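You operate a simulated robot arm through the tools that you are given. There is no shell and no other tool. Be economical: measure what you need, move in short steps, check, and stop when the job is done.

You run a simulated two-armed robot. Do the job below in one go: nothing can be reset, and whatever is moved stays where it is left.

Task
Pick up the black press with one hand, pass it to the other hand and put it on the bare patch by the tissue carton. Set down upright: black press.

It is judged by the outcome, as a careful person would: the job done as asked, and still so three seconds after it is handed in. It fails if anything else is knocked over, pushed out of place, dropped, spilled or broken.

Robot
Two 7-joint arms with two-finger parallel grippers on one trunk, on a base that drives. Base frame: it is fixed to the floor where the robot stands at the start and does not move with it; the origin is under the middle of the robot, x ahead of it, y to its left, z up; the surface under the hand at the start is at about z = 850. Lengths are in mm, angles in degrees, forces in N, time in s.
The left shoulder is at the start at [30, 119, 1035], the right one opposite. With the tool pointing down near the work surface each hand reaches from about 280 to 680 mm from the robot's upright axis, wherever it stands, measured 20 degrees to its own side. Places, roughly: bare patch by the tissue carton [-1100, 3800, 800]. Payload 3.43 kg a hand.
The tool frame of a hand sits at the grasp point between the pads (the TCP): z along the fingers, y along the line on which they close. The tips reach 30 mm beyond it. Largest opening 94 mm; finger width 28, thickness 10; the body of the gripper, 50 by 96 mm, starts 55 mm behind the TCP.
Orientation is that of the tool frame in the base frame, as a unit quaternion [x, y, z, w]. With the fingers straight down and closing along the base's y, the tool's x points along the base's -x, its y along +y and its z along -z.

Tools
- The arms move only by the tool play_rows. It takes "left_plan", "right_plan" or both (then of equal length, played together; a hand with none holds still); each is one flat list of numbers, 7 for each row, row after row: the shift along the base's x, y, z in mm, then the turn, a rotation vector about the base's x, y, z in degrees, then the gripper command, from -1 (fully open) to 1 (shut), values between in proportion. In form: [dx, dy, dz, rx, ry, rz, hand, dx, dy, dz, rx, ry, rz, hand, ...]. A call has 1 to 10 rows; each row shifts and turns the commanded pose from where the row before left it. Each row takes 0.2 s and may step no farther than 50 mm and 8.6 degrees from the row before; otherwise, or with a gripper value out of range, the whole call is refused. A pose out of reach is approached as far as the arm can. The call stops where the force on the tool passes 40 N (or 10 N more than at its start, if that is more) or the arm is blocked; 0.2 s more then pass. The fingers move at their own pace (about 72 mm/s each) and stop on an object; they squeeze with about 26 N. The grip force told is the motor's: it shows also when the fingers shut on nothing. Time passes only in rows, and 0.2 s behind the last, so rows that do not move let the fingers close. It gives the time, the measured TCP pose, the force on the tool (base axes), the opening and the grip force at its end, in the units of the frame above (readings bear some noise), with the torque about the TCP (base axes, N m) and any sound that the robot's microphone picked up.
- Cameras (640 x 400 px; columns grow to the right, rows downward): "scene" is now at [48.2, 8.6, 1741.4]; the picture's right is [0.08, -1.00, 0.00], its down [-0.75, -0.06, -0.66] and it looks along [0.66, 0.05, -0.75] (base axes); focal length 278 px, centre (320, 200). "left" rides on the left gripper at [76, -14, -103] in its tool frame; the picture's right is [0.18, 0.98, 0.00], its down [-0.75, 0.14, -0.64] and it looks along [-0.63, 0.12, 0.77] (tool axes); focal length 243 px, centre (320, 200). "right" rides on the right gripper at [76, 14, -102] in its tool frame; the picture's right is [-0.18, 0.98, 0.00], its down [-0.75, -0.14, -0.64] and it looks along [-0.63, -0.12, 0.77] (tool axes); focal length 243 px, centre (320, 200). There is no depth. A picture from a camera that has moved, and an enlarged one, comes with that camera's place and axes in the base frame and with its lens.
- get_image(camera): a new picture of that camera. It takes no simulated time.
- lift_body(by): slides the trunk up (or, below 0, down) by that many mm; the arms and the scene camera ride with it, the base frame stays. It gives what a move gives, with no picture.
- drive_base(legs): drives the robot by 1 to 6 legs, each [ahead, turn to the left] in mm and degrees, along the robot's own axes; the way and the turn of a leg run together, so that a leg with both is an arc; at most 1500 mm and 180 degrees a leg. The arms and the cameras ride along, it lands a little off, and it stops where it bumps. It gives what a move gives.
- pan_tilt(pan, tilt): turns the head with the scene camera to pan (to the left, within 143 degrees either way) and tilt (down, from -29 to 69), counted from straight ahead of the robot. It gives what a move gives.
- inspect(camera, box): a new picture of the part [left, top, right, bottom] of that camera's present view, enlarged. It takes no simulated time.
- hand_in(): hands the job in; it is judged then, once.

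Go step by step. Nothing tells you exact positions but the pictures and the camera data: compare them with the known pose of the tool, close in by small moves and look again before you grip or let go. The budget is 120 turns and 88 pictures, counting those below and the enlarged ones. Unless the task says otherwise, let go and move clear before handing in, and close with one line.

The tools are called after ">>>" by a JSON object that holds its "name" and its "arguments". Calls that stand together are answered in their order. play_rows: Moves the arms, as the interface text tells. Its arguments: {"type":"object","properties":{"left_plan":{"type":"array","items":{"type":"number"}},"right_plan":{"type":"array","items":{"type":"number"}}},"required":[]} The other tools are called the same way: lift_body (by) slides the trunk up or down; drive_base (legs) drives the base; pan_tilt (pan, tilt) turns the head that bears the scene camera; get_image (camera) takes a picture; inspect (camera, box) takes an enlarged picture of a part of a camera's view; hand_in () hands the job in.

At the start:

```text
t: 0.0
left_tcp_pos: [489.2, 272.3, 1116.2]
left_ee_rot: [-0.001, 1.0, -0.001, 0.0]
left_force: [0.2, -0.1, 0.2]
left_wrist_torque: [-0.04, -0.04, 0.0]
left_opening: 93.9
left_grasp_force: 0.0
right_tcp_pos: [466.3, -166.2, 1134.9]
right_ee_rot: [0.0, 1.0, 0.001, -0.001]
right_force: [0.1, 0.0, -0.5]
right_wrist_torque: [0.01, -0.01, -0.03]
right_opening: 93.8
right_grasp_force: 0.0
trunk travel left (down, up): [-300.0, 110.0]
robot x, y, heading: [-1.4, 1.1, -0.0]
head pan, tilt: [4.7, 48.7]
```

scene: 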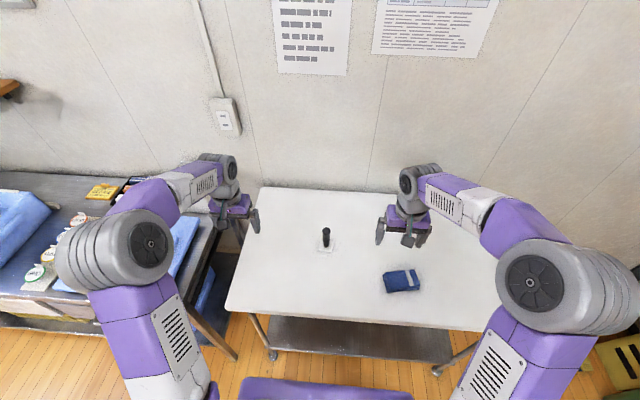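
right: 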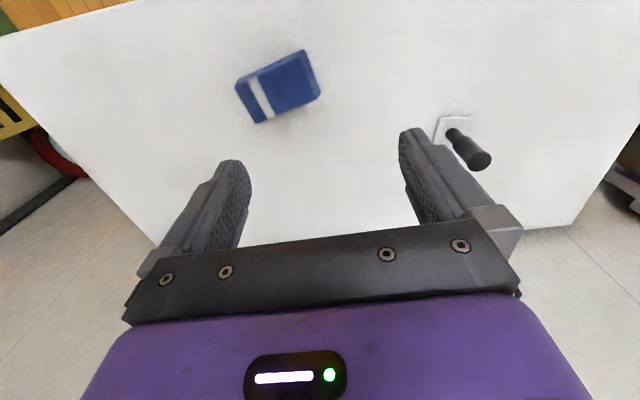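
left: 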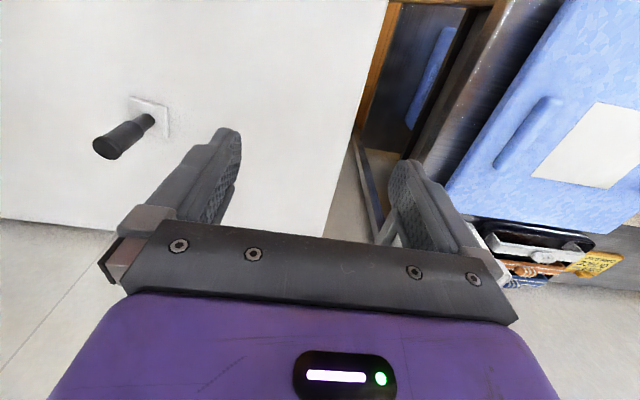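

I see a small black upright object on a white square on the table, likely the black press, with a blue packet nearby. I'll look closer at it.

>>> {"name": "inspect", "arguments": {"camera": "scene", "box": [280, 200, 440, 300]}}

>>> {"name": "inspect", "arguments": {"camera": "left", "box": [60, 60, 220, 160]}}

>>> {"name": "inspect", "arguments": {"camera": "right", "box": [400, 80, 560, 180]}}

```text
4.00 times, centred on (360, 250) of scene
camera zoom: at [48.2, 8.6, 1741.4], right [0.08, -1.0, 0.0], down [-0.75, -0.06, -0.66], along [0.66, 0.05, -0.75], focal length 1113 px, centre (160, 0)
```

zoom: 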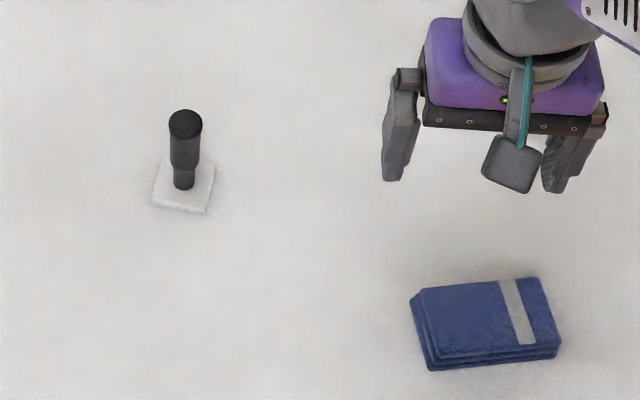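

```text
4.00 times, centred on (140, 110) of left
camera zoom: at [413.4, 259.2, 1217.0], right [-0.18, 0.98, 0.0], down [0.75, 0.14, 0.64], along [0.63, 0.12, -0.77], focal length 970 px, centre (1040, 560)
```

zoom: 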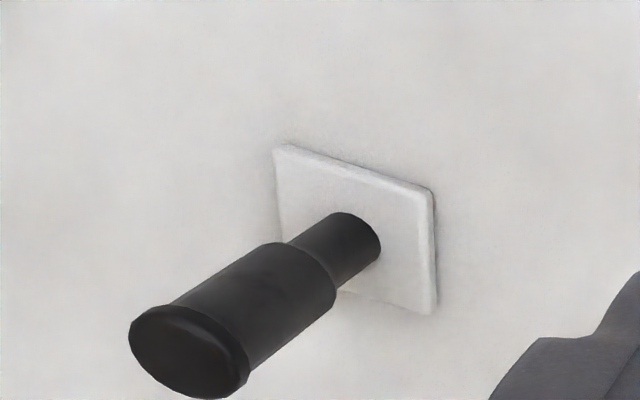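

```text
4.00 times, centred on (480, 130) of right
camera zoom: at [390.1, -152.9, 1238.0], right [0.18, 0.98, 0.0], down [0.75, -0.14, 0.64], along [0.63, -0.12, -0.77], focal length 970 px, centre (-320, 480)
```

zoom: 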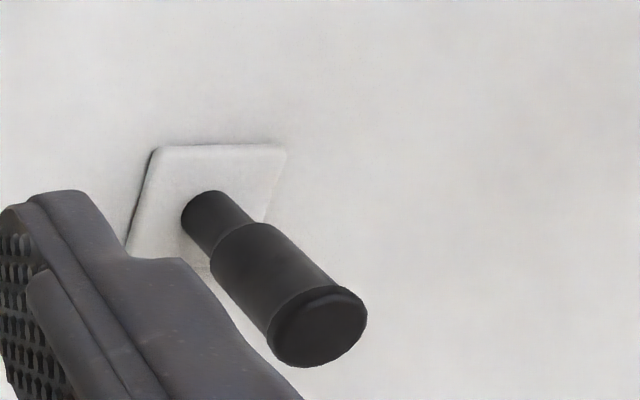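

The black press stands at about (605, 27), its top near z = 944, on or with a small white plate. Before gripping I'll look towards the destination to choose the hands.

>>> {"name": "pan_tilt", "arguments": {"pan": 106, "tilt": 15}}

>>> {"name": "get_image", "arguments": {"camera": "scene"}}

```text
t: 1.8
left_tcp_pos: [490.1, 273.3, 1113.8]
left_ee_rot: [0.0, 1.0, 0.0, 0.0]
left_force: [-0.1, 0.8, 0.3]
left_wrist_torque: [-0.01, 0.01, -0.01]
left_opening: 94.0
left_grasp_force: 0.0
right_tcp_pos: [465.8, -165.9, 1134.8]
right_ee_rot: [0.001, 1.0, 0.001, 0.0]
right_force: [-0.6, -0.1, -0.6]
right_wrist_torque: [0.06, 0.04, 0.0]
right_opening: 93.7
right_grasp_force: 0.1
trunk travel left (down, up): [-300.0, 110.0]
robot x, y, heading: [-4.3, -2.5, -0.0]
head pan, tilt: [106.0, 15.0]
```

```text
81 pictures are left
camera scene: at [-55.4, 91.9, 1793.4], right [0.96, 0.28, 0.0], down [0.07, -0.25, -0.97], along [-0.27, 0.93, -0.26], focal length 278 px, centre (320, 200)
```

scene: 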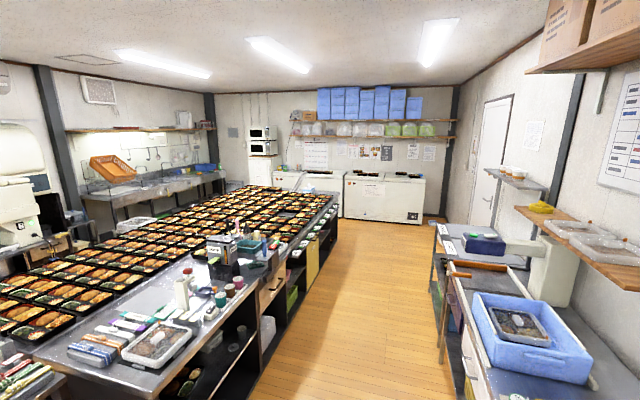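

The room has a long island table; the target is near the far end of it. I'll zoom there.

>>> {"name": "inspect", "arguments": {"camera": "scene", "box": [240, 160, 400, 260]}}

>>> {"name": "inspect", "arguments": {"camera": "scene", "box": [140, 200, 340, 325]}}

```text
4.00 times, centred on (320, 210) of scene
camera zoom: at [-55.4, 91.9, 1793.4], right [0.96, 0.28, 0.0], down [0.07, -0.25, -0.97], along [-0.27, 0.93, -0.26], focal length 1113 px, centre (320, 160)
```

zoom: 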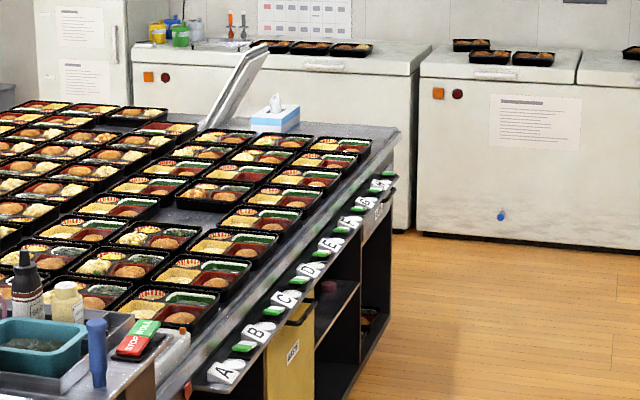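

```text
3.20 times, centred on (240, 262) of scene
camera zoom: at [-55.4, 91.9, 1793.4], right [0.96, 0.28, 0.0], down [0.07, -0.25, -0.97], along [-0.27, 0.93, -0.26], focal length 890 px, centre (576, 0)
```

zoom: 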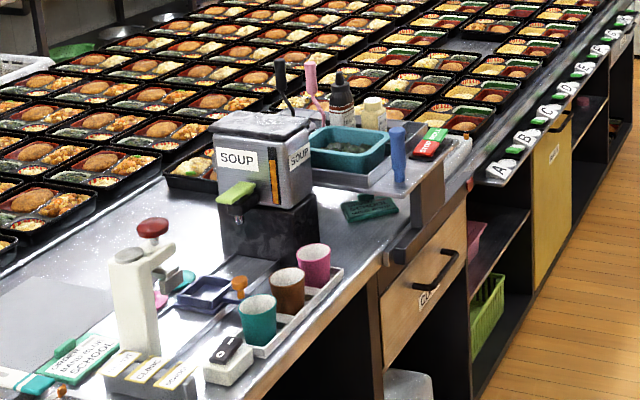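

The tissue carton is at the far end of the island with a bare patch beside it, reachable from the wooden aisle. Plan: the left hand takes the press low and tilted in from the left, the right hand then takes it at the top and places it. I'll turn the left hand first.

>>> {"name": "pan_tilt", "arguments": {"pan": 0, "tilt": 48}}

>>> {"name": "play_rows", "arguments": {"left_plan": [8, -5, 0, 0, 0, -8.5, -1, 8, -5, 0, 0, 0, -8.5, -1, 8, -5, 0, 0, 0, -8.5, -1, 8, -5, 0, 0, 0, -8.5, -1, 8, -5, 0, 0, 0, -8.5, -1, 8, -5, 0, 0, 0, -8.5, -1, 8, -5, 0, 0, 0, -8.5, -1, 8, -5, 0, 0, 0, -8.5, -1, 8, -5, 0, 0, 0, -8.5, -1, 8, -5, 0, 0, 0, -8.5, -1]}}

```text
t: 3.6
left_tcp_pos: [488.9, 273.8, 1114.2]
left_ee_rot: [-0.001, 1.0, -0.001, 0.0]
left_force: [-0.4, 0.1, -0.1]
left_wrist_torque: [-0.01, -0.01, 0.0]
left_opening: 94.3
left_grasp_force: 0.1
right_tcp_pos: [467.0, -166.5, 1134.8]
right_ee_rot: [-0.001, 1.0, 0.0, 0.0]
right_force: [-0.8, 1.0, 0.0]
right_wrist_torque: [0.06, 0.01, 0.01]
right_opening: 94.0
right_grasp_force: 0.1
trunk travel left (down, up): [-300.0, 110.0]
robot x, y, heading: [2.3, -0.4, -0.1]
head pan, tilt: [0.0, 48.0]
```

```text
t: 5.8
left_tcp_pos: [569.6, 224.1, 1115.1]
left_ee_rot: [0.677, 0.736, 0.0, 0.0]
left_force: [0.3, -0.8, 0.4]
left_wrist_torque: [-0.02, -0.04, -0.01]
left_opening: 93.9
left_grasp_force: 0.1
right_tcp_pos: [467.8, -166.0, 1135.1]
right_ee_rot: [-0.001, 1.0, 0.0, 0.001]
right_force: [0.5, 0.1, 0.3]
right_wrist_torque: [0.0, 0.0, -0.03]
right_opening: 94.1
right_grasp_force: 0.1
trunk travel left (down, up): [-300.0, 110.0]
robot x, y, heading: [-1.7, 1.8, 0.2]
head pan, tilt: [0.0, 48.0]
```

The left hand turned well. Now I tilt the fingers toward -y and move to a standoff left of the press.

>>> {"name": "play_rows", "arguments": {"left_plan": [5, 0, 0, 0, 0, -5, -1, 5, -8, -10, -7.86, 0, 0, -1, 5, -8, -15, -7.86, 0, 0, -1, 5, -8, -15, -7.86, 0, 0, -1, 5, -8, -20, -7.86, 0, 0, -1, 5, -8, -20, -7.86, 0, 0, -1, 5, -8, -20, -7.86, 0, 0, -1, 0, -8, -20, -7.86, 0, 0, -1, 0, 0, 0, 0, 0, 0, -1]}}

>>> {"name": "get_image", "arguments": {"camera": "left"}}

>>> {"name": "get_image", "arguments": {"camera": "scene"}}

```text
t: 7.8
left_tcp_pos: [605.4, 167.8, 994.4]
left_ee_rot: [0.627, 0.627, -0.326, 0.328]
left_force: [-0.2, -0.3, -1.0]
left_wrist_torque: [-0.05, -0.01, -0.01]
left_opening: 93.8
left_grasp_force: 0.0
right_tcp_pos: [465.9, -165.1, 1135.8]
right_ee_rot: [-0.001, 1.0, 0.0, -0.001]
right_force: [0.0, -0.7, -0.2]
right_wrist_torque: [-0.01, 0.03, 0.01]
right_opening: 94.0
right_grasp_force: 0.0
trunk travel left (down, up): [-300.0, 110.0]
robot x, y, heading: [2.5, -1.6, -0.2]
head pan, tilt: [0.0, 48.0]
```

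```text
78 pictures are left
camera left: at [591.3, 295.3, 989.9], right [0.98, 0.11, -0.15], down [0.14, 0.1, 0.99], along [0.12, -0.99, 0.08], focal length 243 px, centre (320, 200)
```

left: 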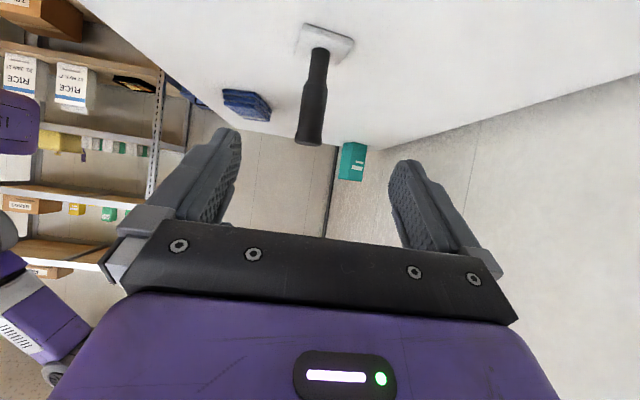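

```text
77 pictures are left
camera scene: at [48.6, 1.7, 1742.4], right [0.0, -1.0, 0.0], down [-0.74, 0.0, -0.67], along [0.67, 0.0, -0.74], focal length 278 px, centre (320, 200)
```

scene: 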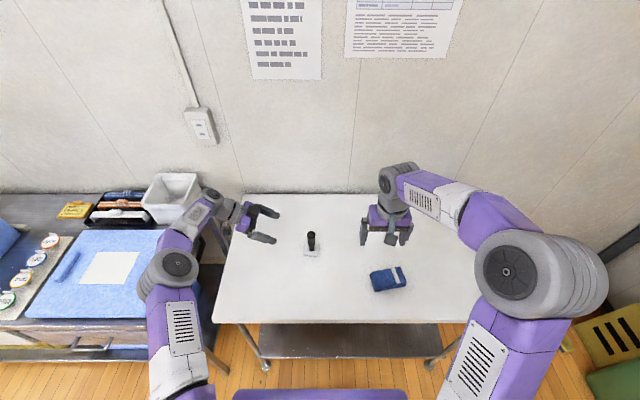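

Both views agree: press at about (602, 30), top at 946, and the hand is already on the approach line. I'll advance part way and check.

>>> {"name": "play_rows", "arguments": {"left_plan": [-3, -30, -21, 0, 0, 0, -1, 0, -30, -21, 0, 0, 0, -1, 0, -22, -15.5, 0, 0, 0, -1, 0, 0, 0, 0, 0, 0, -1]}}

>>> {"name": "get_image", "arguments": {"camera": "left"}}

>>> {"name": "inspect", "arguments": {"camera": "scene", "box": [240, 190, 400, 290]}}

```text
t: 8.8
left_tcp_pos: [601.7, 85.6, 937.4]
left_ee_rot: [0.627, 0.628, -0.326, 0.327]
left_force: [-0.5, 0.4, 0.2]
left_wrist_torque: [0.0, -0.05, -0.02]
left_opening: 93.9
left_grasp_force: 0.1
right_tcp_pos: [466.3, -165.8, 1134.1]
right_ee_rot: [0.0, 1.0, -0.001, 0.0]
right_force: [0.3, 0.3, -0.5]
right_wrist_torque: [0.02, 0.04, -0.01]
right_opening: 93.9
right_grasp_force: 0.2
trunk travel left (down, up): [-300.0, 110.0]
robot x, y, heading: [1.1, -2.0, 0.3]
head pan, tilt: [0.0, 48.0]
```

```text
76 pictures are left
camera left: at [588.0, 213.8, 933.0], right [0.98, 0.11, -0.15], down [0.14, 0.09, 0.99], along [0.12, -0.99, 0.08], focal length 243 px, centre (320, 200)
```

left: 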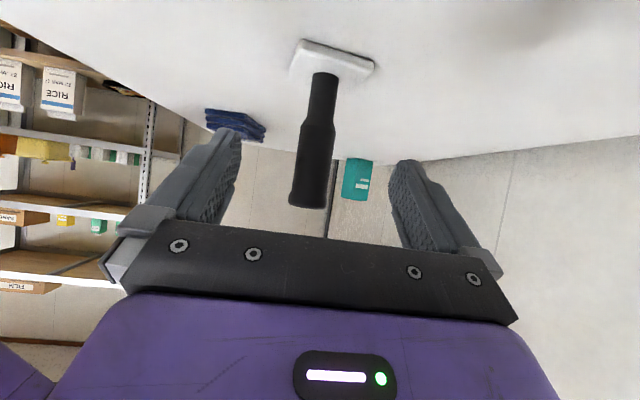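

```text
4.00 times, centred on (320, 240) of scene
camera zoom: at [48.9, 2.4, 1742.4], right [0.0, -1.0, 0.0], down [-0.74, 0.0, -0.67], along [0.67, 0.0, -0.74], focal length 1113 px, centre (320, 40)
```

zoom: 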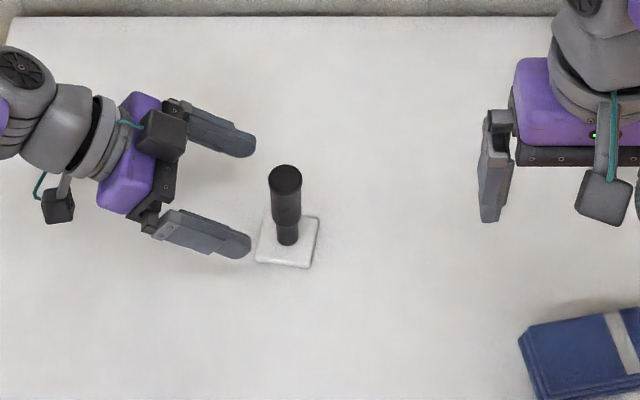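

Aligned: press axis about (601, 30), wide part from z = 889 to about 947. Advance to the grip point and close.

>>> {"name": "play_rows", "arguments": {"left_plan": [0, -18, -12, 0, 0, 0, -1, -1, -18, -12, 0, 0, 0, -1, 0, -16, -12, 0, 0, 0, -1, 0, 0, 0, 0, 0, 0, -1]}}

>>> {"name": "get_image", "arguments": {"camera": "left"}}

>>> {"name": "inspect", "arguments": {"camera": "scene", "box": [240, 190, 400, 290]}}

```text
t: 9.8
left_tcp_pos: [600.6, 34.9, 902.4]
left_ee_rot: [0.628, 0.628, -0.326, 0.326]
left_force: [-0.4, 0.6, 0.0]
left_wrist_torque: [0.03, 0.0, -0.02]
left_opening: 94.1
left_grasp_force: 0.1
right_tcp_pos: [466.3, -166.0, 1135.1]
right_ee_rot: [-0.001, 1.0, 0.0, 0.0]
right_force: [-0.4, 0.9, 0.7]
right_wrist_torque: [-0.05, -0.02, 0.01]
right_opening: 94.0
right_grasp_force: 0.0
trunk travel left (down, up): [-300.0, 110.0]
robot x, y, heading: [-1.4, -0.4, 0.1]
head pan, tilt: [0.0, 48.0]
```

```text
74 pictures are left
camera left: at [586.4, 162.0, 897.6], right [0.98, 0.11, -0.15], down [0.14, 0.09, 0.99], along [0.12, -0.99, 0.08], focal length 243 px, centre (320, 200)
```

left: 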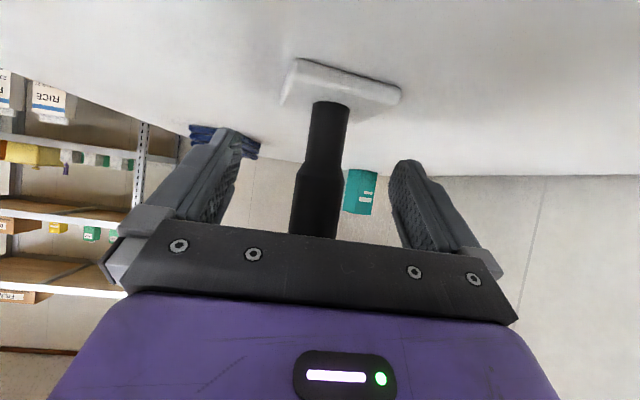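

```text
4.00 times, centred on (320, 240) of scene
camera zoom: at [48.9, 2.5, 1742.4], right [0.0, -1.0, 0.0], down [-0.74, 0.0, -0.67], along [0.67, 0.0, -0.74], focal length 1113 px, centre (320, 40)
```

zoom: 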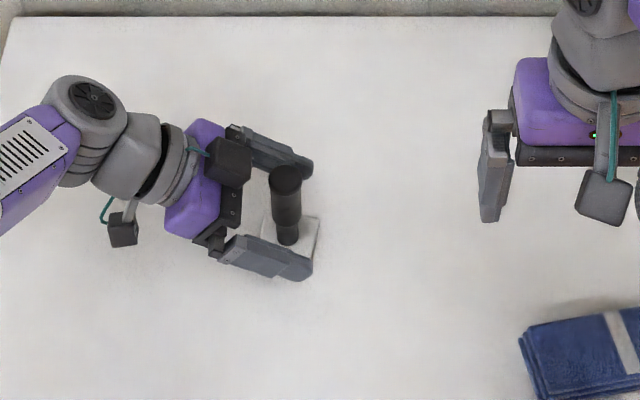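

The press sits centred between the fingers. Closing the left hand.

>>> {"name": "play_rows", "arguments": {"left_plan": [0, 0, -3, 0, 0, 0, -1, 0, 0, 0, 0, 0, 0, 1, 0, 0, 0, 0, 0, 0, 1, 0, 0, 0, 0, 0, 0, 1, 0, 0, 0, 0, 0, 0, 1]}}

>>> {"name": "get_image", "arguments": {"camera": "left"}}

```text
t: 11.0
left_tcp_pos: [600.0, 33.1, 898.6]
left_ee_rot: [0.627, 0.627, -0.327, 0.327]
left_force: [-0.2, 0.8, 0.4]
left_wrist_torque: [0.03, -0.01, 0.0]
left_opening: 30.1
left_grasp_force: 25.3
right_tcp_pos: [465.7, -166.1, 1135.3]
right_ee_rot: [0.0, 1.0, 0.0, 0.0]
right_force: [0.2, -0.4, 0.8]
right_wrist_torque: [0.0, 0.01, 0.05]
right_opening: 93.8
right_grasp_force: 0.0
trunk travel left (down, up): [-300.0, 110.0]
robot x, y, heading: [-1.9, 0.7, 0.1]
head pan, tilt: [0.0, 48.0]
```

```text
72 pictures are left
camera left: at [586.4, 161.6, 894.1], right [0.98, 0.11, -0.15], down [0.14, 0.09, 0.99], along [0.12, -0.99, 0.08], focal length 243 px, centre (320, 200)
```

left: 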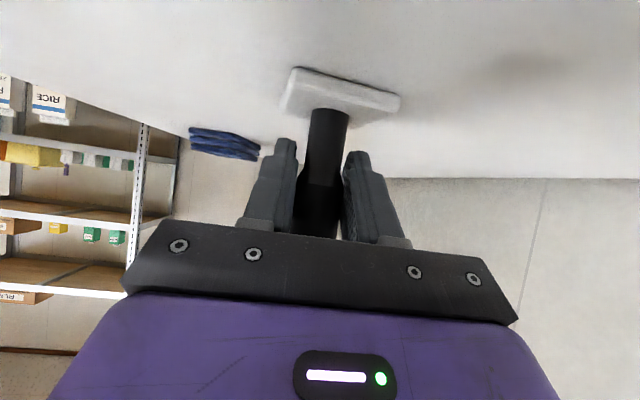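

Gripped at 30 mm with 25 N. I'll lift it gently and see whether the white plate comes with it.

>>> {"name": "play_rows", "arguments": {"left_plan": [0, 0, 10, 0, 0, 0, 1, 0, 0, 20, 0, 0, 0, 1, 0, 0, 20, 0, 0, 0, 1, 0, 0, 0, 0, 0, 0, 1]}}

>>> {"name": "inspect", "arguments": {"camera": "scene", "box": [240, 190, 400, 290]}}

>>> {"name": "get_image", "arguments": {"camera": "left"}}

```text
t: 12.0
left_tcp_pos: [601.1, 34.5, 947.1]
left_ee_rot: [0.627, 0.627, -0.327, 0.327]
left_force: [0.5, 0.6, 0.1]
left_wrist_torque: [0.01, -0.01, 0.02]
left_opening: 29.9
left_grasp_force: 26.2
right_tcp_pos: [466.6, -165.6, 1135.3]
right_ee_rot: [-0.001, 1.0, 0.0, 0.0]
right_force: [-0.2, 1.4, 0.7]
right_wrist_torque: [-0.02, -0.01, -0.01]
right_opening: 94.1
right_grasp_force: 0.1
trunk travel left (down, up): [-300.0, 110.0]
robot x, y, heading: [0.5, 0.4, 0.1]
head pan, tilt: [0.0, 48.0]
```

```text
4.00 times, centred on (320, 240) of scene
camera zoom: at [49.4, 2.1, 1742.3], right [0.0, -1.0, 0.0], down [-0.74, 0.0, -0.67], along [0.67, 0.0, -0.74], focal length 1113 px, centre (320, 40)
```

zoom: 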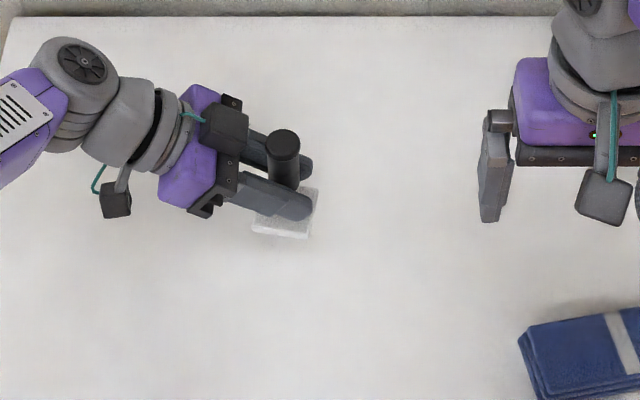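

```text
70 pictures are left
camera left: at [587.0, 162.2, 943.5], right [0.98, 0.11, -0.15], down [0.14, 0.09, 0.99], along [0.12, -0.99, 0.08], focal length 243 px, centre (320, 200)
```

left: 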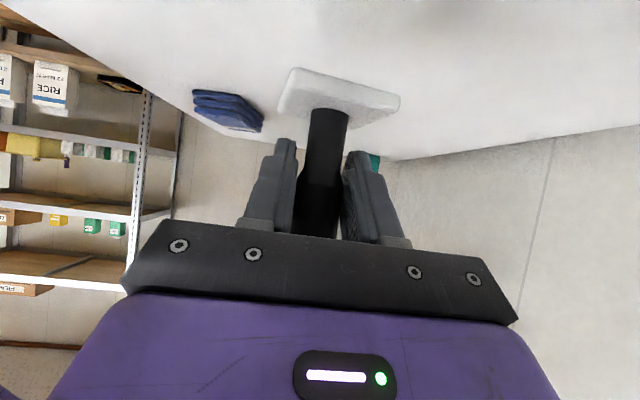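

The plate is part of the press; it lifted cleanly. I raise it to the handover place and turn the right hand to mirror.

>>> {"name": "play_rows", "arguments": {"left_plan": [-10, 0, 16, 0, 0, 0, 1, -10, 0, 16, 0, 0, 0, 1, -10, 0, 16, 0, 0, 0, 1, -10, 0, 16, 0, 0, 0, 1, -10, 0, 16, 0, 0, 0, 1, -10, 0, 16, 0, 0, 0, 1, -10, 0, 16, 0, 0, 0, 1, -10, 0, 16, 0, 0, 0, 1, -10, 0, 16, 0, 0, 0, 1, -10, 0, 9, 0, 0, 0, 1], "right_plan": [3, 0, 8, 0, 0, 8.5, -1, 3, 0, 8, 0, 0, 8.5, -1, 3, 0, 8, 0, 0, 8.5, -1, 3, 0, 8, 0, 0, 8.5, -1, 3, 0, 8, 0, 0, 8.5, -1, 3, 0, 8, 0, 0, 8.5, -1, 3, 0, 8, 0, 0, 8.5, -1, 3, 0, 8, 0, 0, 8.5, -1, 3, 0, 8, 0, 0, 8.5, -1, 3, 0, 8, 0, 0, 8.5, -1]}}

>>> {"name": "play_rows", "arguments": {"right_plan": [0, 0, 0, 0, 0, 5, -1, 0, 0, 0, 7, 0, 0, -1, 0, 0, 0, 7, 0, 0, -1, 0, 0, 0, 6, 0, 0, -1, 0, 0, 0, 0, 0, 0, -1]}}

>>> {"name": "get_image", "arguments": {"camera": "right"}}

>>> {"name": "get_image", "arguments": {"camera": "scene"}}

```text
t: 14.2
left_tcp_pos: [500.2, 32.2, 1102.3]
left_ee_rot: [0.627, 0.628, -0.326, 0.327]
left_force: [-0.7, -0.5, -0.6]
left_wrist_torque: [0.02, -0.01, 0.02]
left_opening: 29.9
left_grasp_force: 26.0
right_tcp_pos: [496.4, -167.0, 1214.5]
right_ee_rot: [-0.676, 0.737, -0.001, -0.001]
right_force: [0.0, -0.7, 0.3]
right_wrist_torque: [0.02, 0.01, -0.02]
right_opening: 94.1
right_grasp_force: 0.0
trunk travel left (down, up): [-300.0, 110.0]
robot x, y, heading: [-1.9, -4.2, -0.0]
head pan, tilt: [0.0, 48.0]
```

```text
t: 15.4
left_tcp_pos: [500.4, 31.9, 1102.2]
left_ee_rot: [0.627, 0.627, -0.326, 0.326]
left_force: [-0.5, -0.6, -0.2]
left_wrist_torque: [0.0, 0.01, -0.02]
left_opening: 30.0
left_grasp_force: 25.4
right_tcp_pos: [496.1, -166.8, 1215.6]
right_ee_rot: [0.697, -0.696, -0.123, -0.122]
right_force: [-0.3, 0.4, 0.2]
right_wrist_torque: [-0.02, -0.01, 0.0]
right_opening: 94.1
right_grasp_force: 0.0
trunk travel left (down, up): [-300.0, 110.0]
robot x, y, heading: [-1.6, 1.7, 0.0]
head pan, tilt: [0.0, 48.0]
```

```text
69 pictures are left
camera right: at [482.0, -274.2, 1285.7], right [-0.98, 0.17, 0.06], down [0.14, 0.49, 0.86], along [0.12, 0.86, -0.5], focal length 243 px, centre (320, 200)
```

right: 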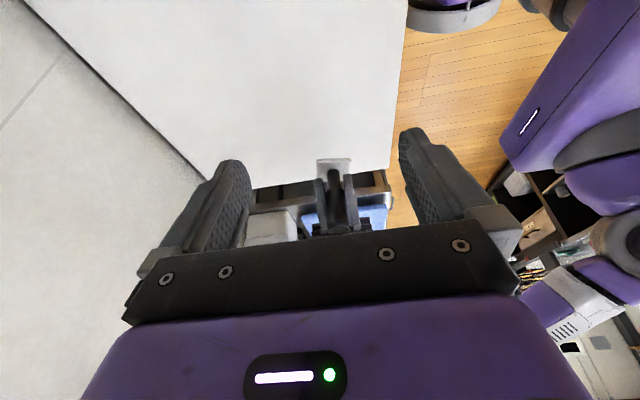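

```text
68 pictures are left
camera scene: at [49.2, 2.5, 1742.4], right [0.0, -1.0, 0.0], down [-0.74, 0.0, -0.67], along [0.67, 0.0, -0.74], focal length 278 px, centre (320, 200)
```

scene: 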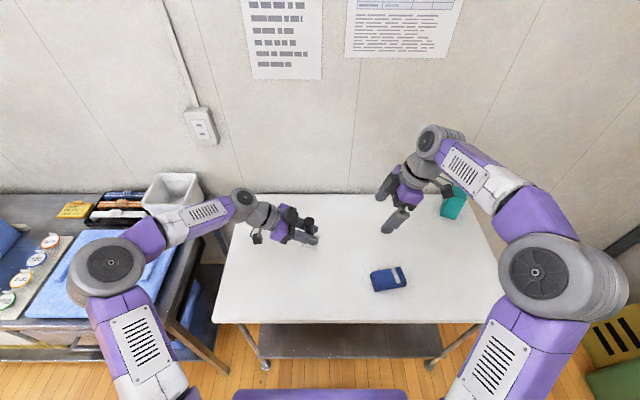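

The right hand is mirrored and tilted 20°. I'll zoom on the press to fix its place before the approach.

>>> {"name": "inspect", "arguments": {"camera": "scene", "box": [240, 170, 400, 270]}}

>>> {"name": "inspect", "arguments": {"camera": "right", "box": [280, 140, 400, 240]}}

```text
4.00 times, centred on (320, 220) of scene
camera zoom: at [49.2, 2.5, 1742.4], right [0.0, -1.0, 0.0], down [-0.74, 0.0, -0.67], along [0.67, 0.0, -0.74], focal length 1113 px, centre (320, 120)
```

zoom: 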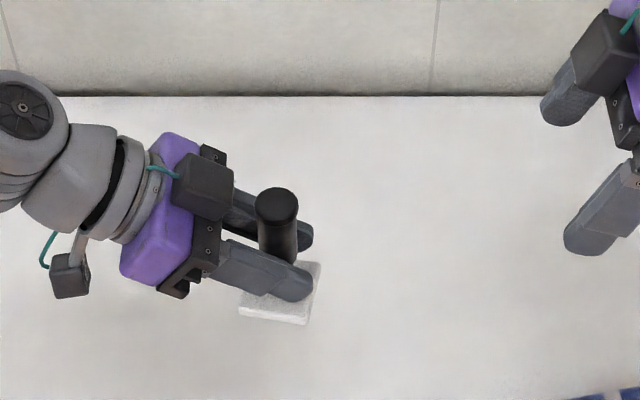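

```text
4.00 times, centred on (340, 190) of right
camera zoom: at [482.0, -274.2, 1285.7], right [-0.98, 0.17, 0.06], down [0.14, 0.49, 0.86], along [0.12, 0.86, -0.5], focal length 970 px, centre (240, 240)
```

zoom: 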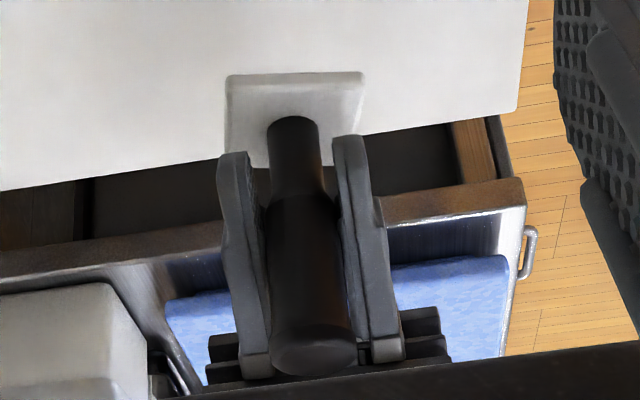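

Press axis at about (501, 30) with top near 1151. I move the right hand to a standoff on its approach line and check.

>>> {"name": "play_rows", "arguments": {"right_plan": [1, 25, 10, 0, 0, 0, -1, 1, 40, 10, 0, 0, 0, -1, 2, 45, 2, 0, 0, 0, -1, 1, 45, 0, 0, 0, 0, -1, 0, 0, 0, 0, 0, 0, -1]}}

>>> {"name": "get_image", "arguments": {"camera": "right"}}

>>> {"name": "inspect", "arguments": {"camera": "scene", "box": [240, 150, 400, 250]}}

```text
t: 16.6
left_tcp_pos: [501.1, 31.4, 1102.4]
left_ee_rot: [0.628, 0.627, -0.327, 0.326]
left_force: [-0.5, 0.7, -1.0]
left_wrist_torque: [0.02, 0.04, -0.03]
left_opening: 29.6
left_grasp_force: 25.8
right_tcp_pos: [502.3, -12.0, 1235.7]
right_ee_rot: [-0.696, 0.697, 0.123, 0.123]
right_force: [-0.1, -0.2, -0.4]
right_wrist_torque: [0.0, -0.04, 0.0]
right_opening: 94.1
right_grasp_force: 0.0
trunk travel left (down, up): [-300.0, 110.0]
robot x, y, heading: [1.2, -2.2, 0.2]
head pan, tilt: [0.0, 48.0]
```

```text
65 pictures are left
camera right: at [488.1, -120.1, 1307.7], right [-0.98, 0.17, 0.06], down [0.14, 0.49, 0.86], along [0.12, 0.86, -0.5], focal length 243 px, centre (320, 200)
```

right: 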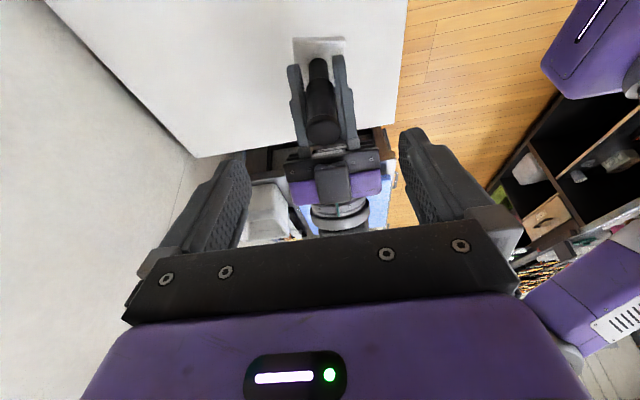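

```text
4.00 times, centred on (320, 200) of scene
camera zoom: at [49.0, 0.8, 1742.4], right [0.0, -1.0, 0.0], down [-0.74, 0.0, -0.67], along [0.67, 0.0, -0.74], focal length 1113 px, centre (320, 200)
```

zoom: 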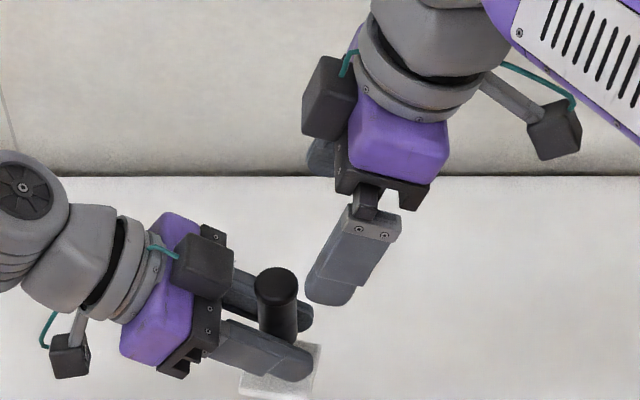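

The right hand is on line (axis at x≈502). I descend in small steps along its finger direction.

>>> {"name": "play_rows", "arguments": {"right_plan": [0, 7, -20, 0, 0, 0, -1, 0, 7, -20, 0, 0, 0, -1, 0, 5, -14, 0, 0, 0, -1, 0, 0, 0, 0, 0, 0, -1]}}

>>> {"name": "get_image", "arguments": {"camera": "right"}}

>>> {"name": "inspect", "arguments": {"camera": "scene", "box": [240, 150, 400, 250]}}

```text
t: 17.6
left_tcp_pos: [500.5, 32.3, 1101.3]
left_ee_rot: [0.627, 0.628, -0.326, 0.327]
left_force: [0.0, 0.5, -1.0]
left_wrist_torque: [0.02, 0.0, 0.05]
left_opening: 29.7
left_grasp_force: 26.0
right_tcp_pos: [503.4, 8.0, 1184.8]
right_ee_rot: [-0.696, 0.697, 0.123, 0.122]
right_force: [0.2, 0.0, 1.2]
right_wrist_torque: [0.0, -0.03, -0.03]
right_opening: 94.2
right_grasp_force: 0.0
trunk travel left (down, up): [-300.0, 110.0]
robot x, y, heading: [1.0, 1.9, -0.1]
head pan, tilt: [0.0, 48.0]
```

```text
63 pictures are left
camera right: at [488.8, -98.3, 1255.6], right [-0.98, 0.17, 0.06], down [0.14, 0.49, 0.86], along [0.12, 0.85, -0.51], focal length 243 px, centre (320, 200)
```

right: 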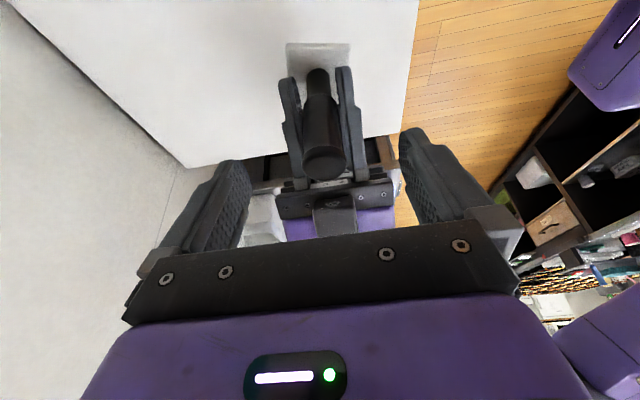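

```text
4.00 times, centred on (320, 200) of scene
camera zoom: at [49.0, 1.9, 1742.4], right [0.0, -1.0, 0.0], down [-0.74, 0.0, -0.67], along [0.67, 0.0, -0.74], focal length 1113 px, centre (320, 200)
```

zoom: 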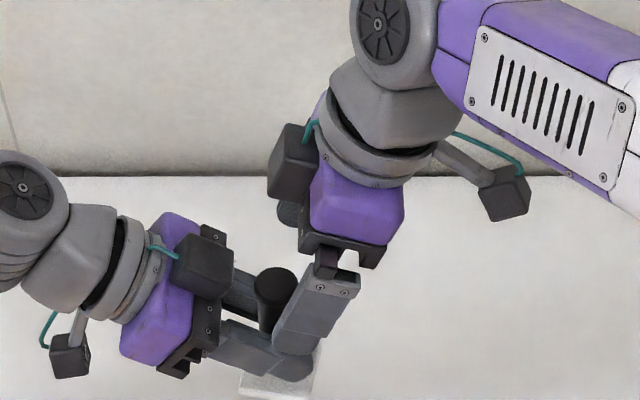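

Still centred and clear. Last 28 mm.

>>> {"name": "play_rows", "arguments": {"right_plan": [0, 4, -11, 0, 0, 0, -1, 0, 3, -9, 0, 0, 0, -1, 0, 3, -7, 0, 0, 0, -1, 0, 0, 0, 0, 0, 0, -1]}}

>>> {"name": "get_image", "arguments": {"camera": "right"}}

>>> {"name": "inspect", "arguments": {"camera": "scene", "box": [240, 150, 400, 250]}}

```text
t: 18.6
left_tcp_pos: [501.4, 32.2, 1101.7]
left_ee_rot: [0.627, 0.627, -0.327, 0.327]
left_force: [-0.4, 0.0, -1.8]
left_wrist_torque: [0.01, 0.0, -0.03]
left_opening: 29.7
left_grasp_force: 25.5
right_tcp_pos: [502.2, 18.6, 1156.1]
right_ee_rot: [0.696, -0.696, -0.123, -0.122]
right_force: [0.2, 0.6, -0.6]
right_wrist_torque: [0.02, -0.01, 0.0]
right_opening: 94.0
right_grasp_force: 0.0
trunk travel left (down, up): [-300.0, 110.0]
robot x, y, heading: [-0.9, 3.3, -0.1]
head pan, tilt: [0.0, 48.0]
```

```text
61 pictures are left
camera right: at [487.7, -89.3, 1227.1], right [-0.98, 0.17, 0.06], down [0.14, 0.49, 0.86], along [0.12, 0.86, -0.5], focal length 243 px, centre (320, 200)
```

right: 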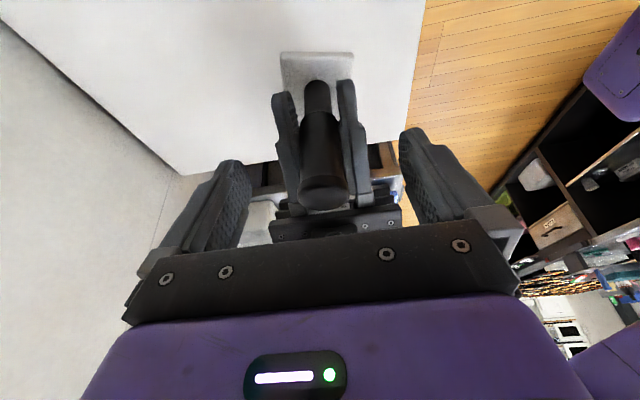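

```text
4.00 times, centred on (320, 200) of scene
camera zoom: at [49.1, 2.0, 1742.4], right [0.0, -1.0, 0.0], down [-0.74, 0.0, -0.67], along [0.67, 0.0, -0.74], focal length 1113 px, centre (320, 200)
```

zoom: 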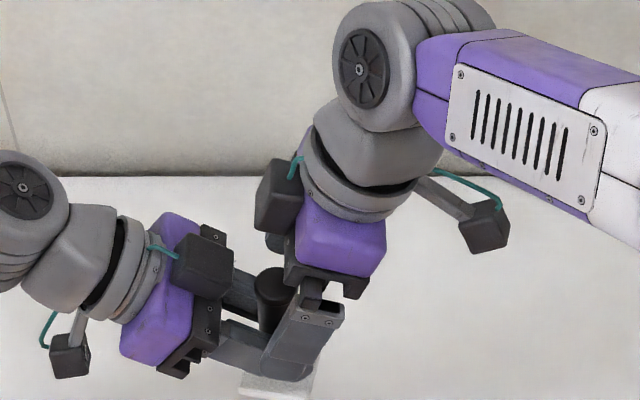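

Tips sit about 22 mm below the cap, above the left fingers. Closing the right hand.

>>> {"name": "play_rows", "arguments": {"right_plan": [0, 0, 0, 0, 0, 0, 0.2, 0, 0, 0, 0, 0, 0, 0.2, 0, 0, 0, 0, 0, 0, 1, 0, 0, 0, 0, 0, 0, 1, 0, 0, 0, 0, 0, 0, 1]}}

>>> {"name": "get_image", "arguments": {"camera": "right"}}

>>> {"name": "inspect", "arguments": {"camera": "scene", "box": [240, 150, 400, 250]}}

```text
t: 19.8
left_tcp_pos: [501.0, 33.5, 1102.6]
left_ee_rot: [0.628, 0.627, -0.327, 0.326]
left_force: [0.5, 0.1, -1.3]
left_wrist_torque: [0.0, 0.02, 0.03]
left_opening: 29.7
left_grasp_force: 26.3
right_tcp_pos: [502.2, 18.5, 1156.4]
right_ee_rot: [-0.696, 0.697, 0.124, 0.123]
right_force: [-0.5, 0.3, 0.1]
right_wrist_torque: [-0.03, -0.01, -0.02]
right_opening: 29.6
right_grasp_force: 25.5
trunk travel left (down, up): [-300.0, 110.0]
robot x, y, heading: [-4.1, -1.2, -0.4]
head pan, tilt: [0.0, 48.0]
```

```text
59 pictures are left
camera right: at [487.8, -89.2, 1227.4], right [-0.98, 0.17, 0.06], down [0.14, 0.49, 0.86], along [0.12, 0.86, -0.5], focal length 243 px, centre (320, 200)
```

right: 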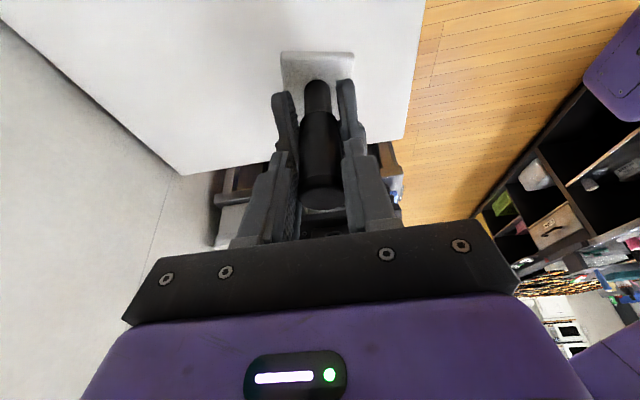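

```text
4.00 times, centred on (320, 200) of scene
camera zoom: at [49.2, 2.1, 1742.4], right [0.0, -1.0, 0.0], down [-0.74, 0.0, -0.67], along [0.67, 0.0, -0.74], focal length 1113 px, centre (320, 200)
```

zoom: 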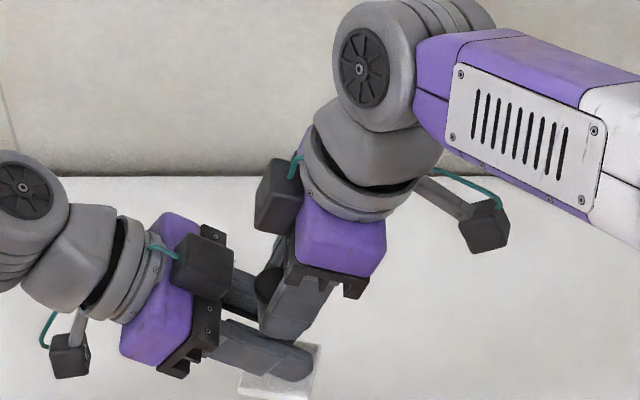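

Both hands hold it. Opening the left, then backing it off along its fingers.

>>> {"name": "play_rows", "arguments": {"left_plan": [0, 0, 0, 0, 0, 0, -1, 0, 0, 0, 0, 0, 0, -1, 0, 0, 0, 0, 0, 0, -1, 0, 8, 5.6, 0, 0, 0, -1, 0, 16, 11, 0, 0, 0, -1, 0, 25, 17, 0, 0, 0, -1, 0, 33, 23, 0, 0, 0, -1, 0, 40, 10, 0, 0, 0, -1, 0, 45, 0, 0, 0, 0, -1]}}

>>> {"name": "get_image", "arguments": {"camera": "right"}}

>>> {"name": "get_image", "arguments": {"camera": "left"}}

>>> {"name": "inspect", "arguments": {"camera": "scene", "box": [240, 150, 400, 250]}}

```text
t: 21.8
left_tcp_pos: [499.3, 199.9, 1165.7]
left_ee_rot: [0.627, 0.626, -0.328, 0.327]
left_force: [0.1, 0.6, -0.3]
left_wrist_torque: [-0.03, 0.0, -0.03]
left_opening: 94.0
left_grasp_force: 0.0
right_tcp_pos: [501.9, 18.5, 1156.9]
right_ee_rot: [-0.696, 0.696, 0.122, 0.122]
right_force: [-0.2, 0.1, -0.1]
right_wrist_torque: [-0.06, 0.06, 0.0]
right_opening: 29.4
right_grasp_force: 26.3
trunk travel left (down, up): [-300.0, 110.0]
robot x, y, heading: [-1.6, -0.3, 0.1]
head pan, tilt: [0.0, 48.0]
```

```text
57 pictures are left
camera right: at [487.7, -88.2, 1227.5], right [-0.98, 0.17, 0.06], down [0.14, 0.49, 0.86], along [0.12, 0.85, -0.51], focal length 243 px, centre (320, 200)
```

right: 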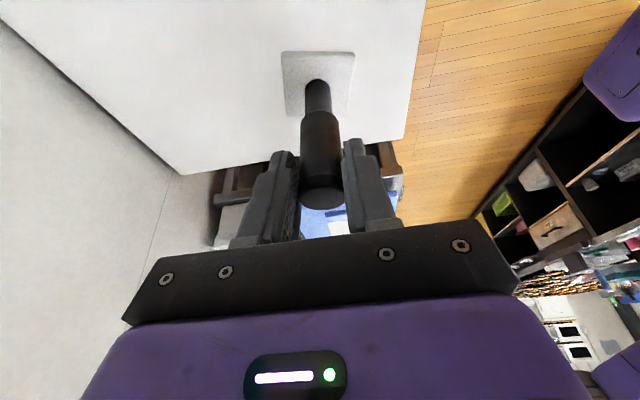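

```text
56 pictures are left
camera left: at [486.1, 328.4, 1160.9], right [0.98, 0.1, -0.15], down [0.14, 0.1, 0.99], along [0.12, -0.99, 0.08], focal length 243 px, centre (320, 200)
```

left: 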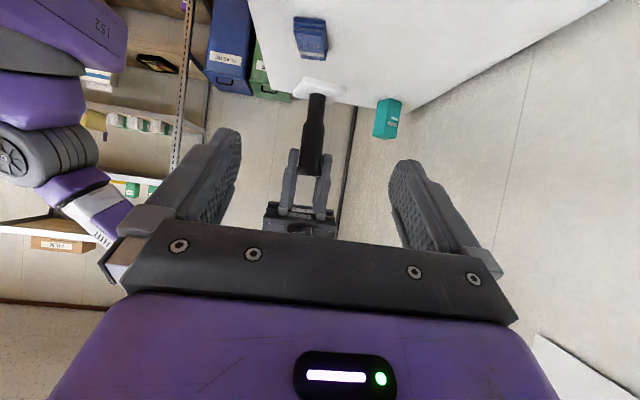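

```text
4.00 times, centred on (320, 200) of scene
camera zoom: at [49.0, 3.5, 1742.3], right [0.0, -1.0, 0.0], down [-0.74, 0.0, -0.67], along [0.67, 0.0, -0.74], focal length 1113 px, centre (320, 200)
```

zoom: 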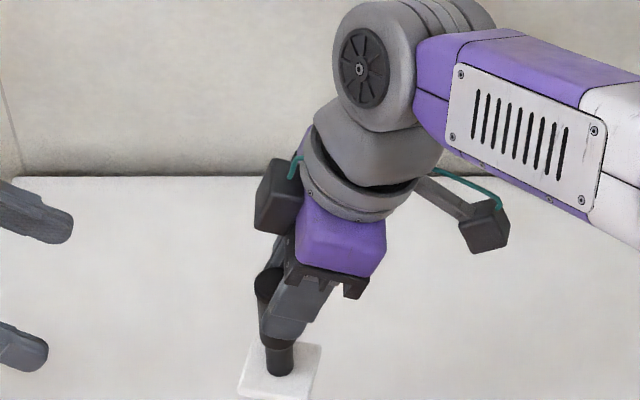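

Handover done; the press hangs upright in the right hand. I'll restore the left hand to point down and draw both hands in for driving.

>>> {"name": "play_rows", "arguments": {"left_plan": [-5, 5, 2, 7.86, 0, 0, -1, -5, 5, 2, 7.86, 0, 0, -1, -5, 5, 2, 7.86, 0, 0, -1, -5, 5, 2, 7.86, 0, 0, -1, -5, 5, 2, 7.86, 0, 0, -1, -5, 5, 2, 7.86, 0, 0, -1, -5, 5, 2, 7.86, 0, 0, -1, -10, 0, 2, 0, 0, 8.5, -1, -10, 0, 2, 0, 0, 8.5, -1, -10, 0, 2, 0, 0, 8.5, -1], "right_plan": [-10, -8, 3, 0, 0, 0, 1, -10, -8, 3, 0, 0, 0, 1, -10, -8, 3, 0, 0, 0, 1, -10, -8, 3, 0, 0, 0, 1, -10, -8, 3, 0, 0, 0, 1, -10, -8, 3, 0, 0, 0, 1, -10, -8, 3, 0, 0, 0, 1, -10, -8, 3, 0, 0, 0, 1, -10, -8, 3, 0, 0, 0, 1, -10, -8, 3, 0, 0, 0, 1]}}

>>> {"name": "play_rows", "arguments": {"left_plan": [-10, 0, 0, 0, 0, 8.5, -1, -10, 0, 0, 0, 0, 8.5, -1, -10, 0, 0, 0, 0, 8.5, -1, -5, 0, 0, 0, 0, 8.5, -1, 0, 0, 0, 0, 0, 8.5, -1, 0, 0, 0, 0, 0, 8.5, -1, 0, 0, 0, 0, 0, 8.5, -1]}}

>>> {"name": "pan_tilt", "arguments": {"pan": 140, "tilt": 30}}

>>> {"name": "get_image", "arguments": {"camera": "scene"}}

>>> {"name": "pan_tilt", "arguments": {"pan": 80, "tilt": 40}}

>>> {"name": "get_image", "arguments": {"camera": "scene"}}

```text
t: 24.0
left_tcp_pos: [435.0, 234.6, 1189.6]
left_ee_rot: [0.533, 0.846, 0.0, 0.0]
left_force: [0.2, 0.1, -0.1]
left_wrist_torque: [0.0, -0.01, -0.01]
left_opening: 94.0
left_grasp_force: 0.0
right_tcp_pos: [401.3, -61.7, 1187.5]
right_ee_rot: [-0.696, 0.697, 0.123, 0.123]
right_force: [0.6, 0.0, -1.1]
right_wrist_torque: [-0.02, 0.01, 0.01]
right_opening: 29.5
right_grasp_force: 25.9
trunk travel left (down, up): [-300.0, 110.0]
robot x, y, heading: [-1.8, 0.1, -0.0]
head pan, tilt: [0.0, 48.0]
```

```text
t: 25.6
left_tcp_pos: [400.0, 234.9, 1187.5]
left_ee_rot: [0.041, 0.999, -0.001, 0.0]
left_force: [-0.3, -1.1, -0.3]
left_wrist_torque: [0.03, 0.02, -0.02]
left_opening: 93.8
left_grasp_force: 0.1
right_tcp_pos: [401.4, -61.4, 1186.5]
right_ee_rot: [-0.696, 0.696, 0.123, 0.123]
right_force: [0.7, 0.7, -1.4]
right_wrist_torque: [0.0, -0.04, 0.0]
right_opening: 25.7
right_grasp_force: 26.3
trunk travel left (down, up): [-300.0, 110.0]
robot x, y, heading: [-0.1, -1.8, 0.2]
head pan, tilt: [0.0, 48.0]
```

```text
t: 27.8
left_tcp_pos: [402.6, 236.3, 1188.8]
left_ee_rot: [0.044, 0.999, 0.0, 0.0]
left_force: [0.5, 0.3, -0.5]
left_wrist_torque: [0.02, -0.01, 0.01]
left_opening: 94.0
left_grasp_force: 0.0
right_tcp_pos: [402.8, -61.9, 1186.6]
right_ee_rot: [-0.696, 0.697, 0.123, 0.122]
right_force: [0.5, -0.3, -1.0]
right_wrist_torque: [0.01, -0.03, 0.02]
right_opening: 25.5
right_grasp_force: 25.8
trunk travel left (down, up): [-300.0, 110.0]
robot x, y, heading: [-3.0, 3.4, 0.2]
head pan, tilt: [140.0, 30.0]
```

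```text
54 pictures are left
camera scene: at [-98.9, 60.3, 1769.2], right [0.64, 0.77, 0.0], down [0.38, -0.32, -0.87], along [-0.66, 0.56, -0.5], focal length 278 px, centre (320, 200)
```

scene: 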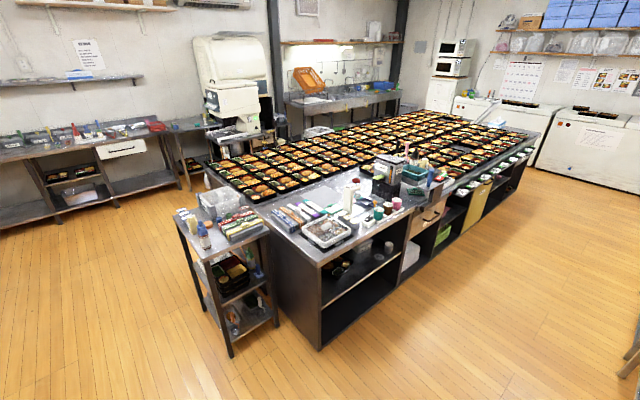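

```text
t: 29.1
left_tcp_pos: [400.8, 235.3, 1188.1]
left_ee_rot: [0.044, 0.999, 0.0, 0.0]
left_force: [0.2, -0.1, -0.4]
left_wrist_torque: [0.02, -0.03, 0.01]
left_opening: 94.3
left_grasp_force: 0.0
right_tcp_pos: [402.4, -60.8, 1187.1]
right_ee_rot: [-0.696, 0.697, 0.122, 0.123]
right_force: [-0.2, 0.3, -0.7]
right_wrist_torque: [0.0, 0.03, 0.02]
right_opening: 25.5
right_grasp_force: 26.4
trunk travel left (down, up): [-300.0, 110.0]
robot x, y, heading: [-0.0, 0.6, -0.1]
head pan, tilt: [80.0, 40.0]
```

```text
53 pictures are left
camera scene: at [-15.0, 85.8, 1753.8], right [0.98, -0.17, 0.0], down [-0.11, -0.63, -0.77], along [0.13, 0.75, -0.64], focal length 278 px, centre (320, 200)
```

scene: 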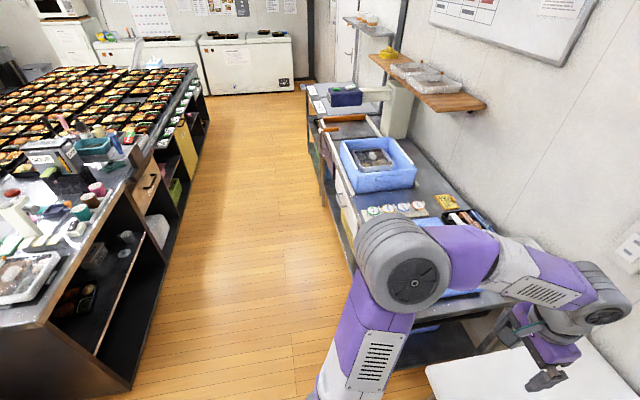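

The right opening dropped from 29.5 to 25.5 mm, so the press may have slipped; I look at once.

>>> {"name": "get_image", "arguments": {"camera": "right"}}

>>> {"name": "get_image", "arguments": {"camera": "left"}}

```text
52 pictures are left
camera right: at [387.2, -169.1, 1257.7], right [-0.98, 0.17, 0.06], down [0.14, 0.49, 0.86], along [0.12, 0.86, -0.5], focal length 243 px, centre (320, 200)
```

right: 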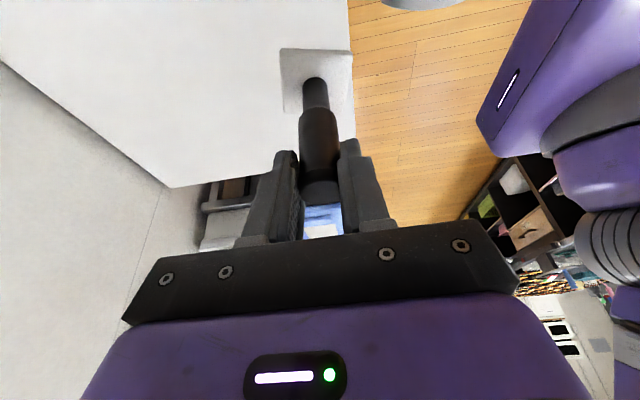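

```text
51 pictures are left
camera left: at [323.9, 228.1, 1290.0], right [-0.1, 1.0, 0.0], down [0.76, 0.07, 0.64], along [0.64, 0.06, -0.77], focal length 243 px, centre (320, 200)
```

left: 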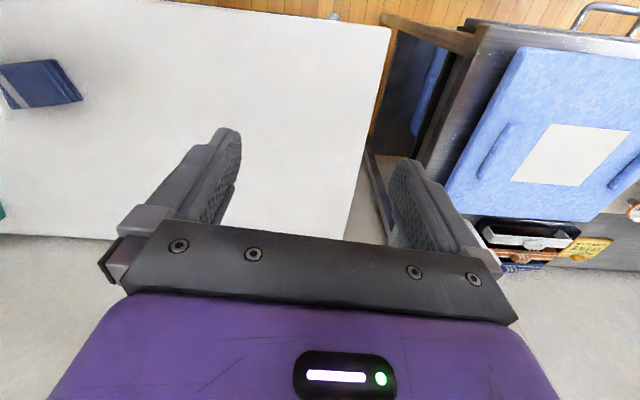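

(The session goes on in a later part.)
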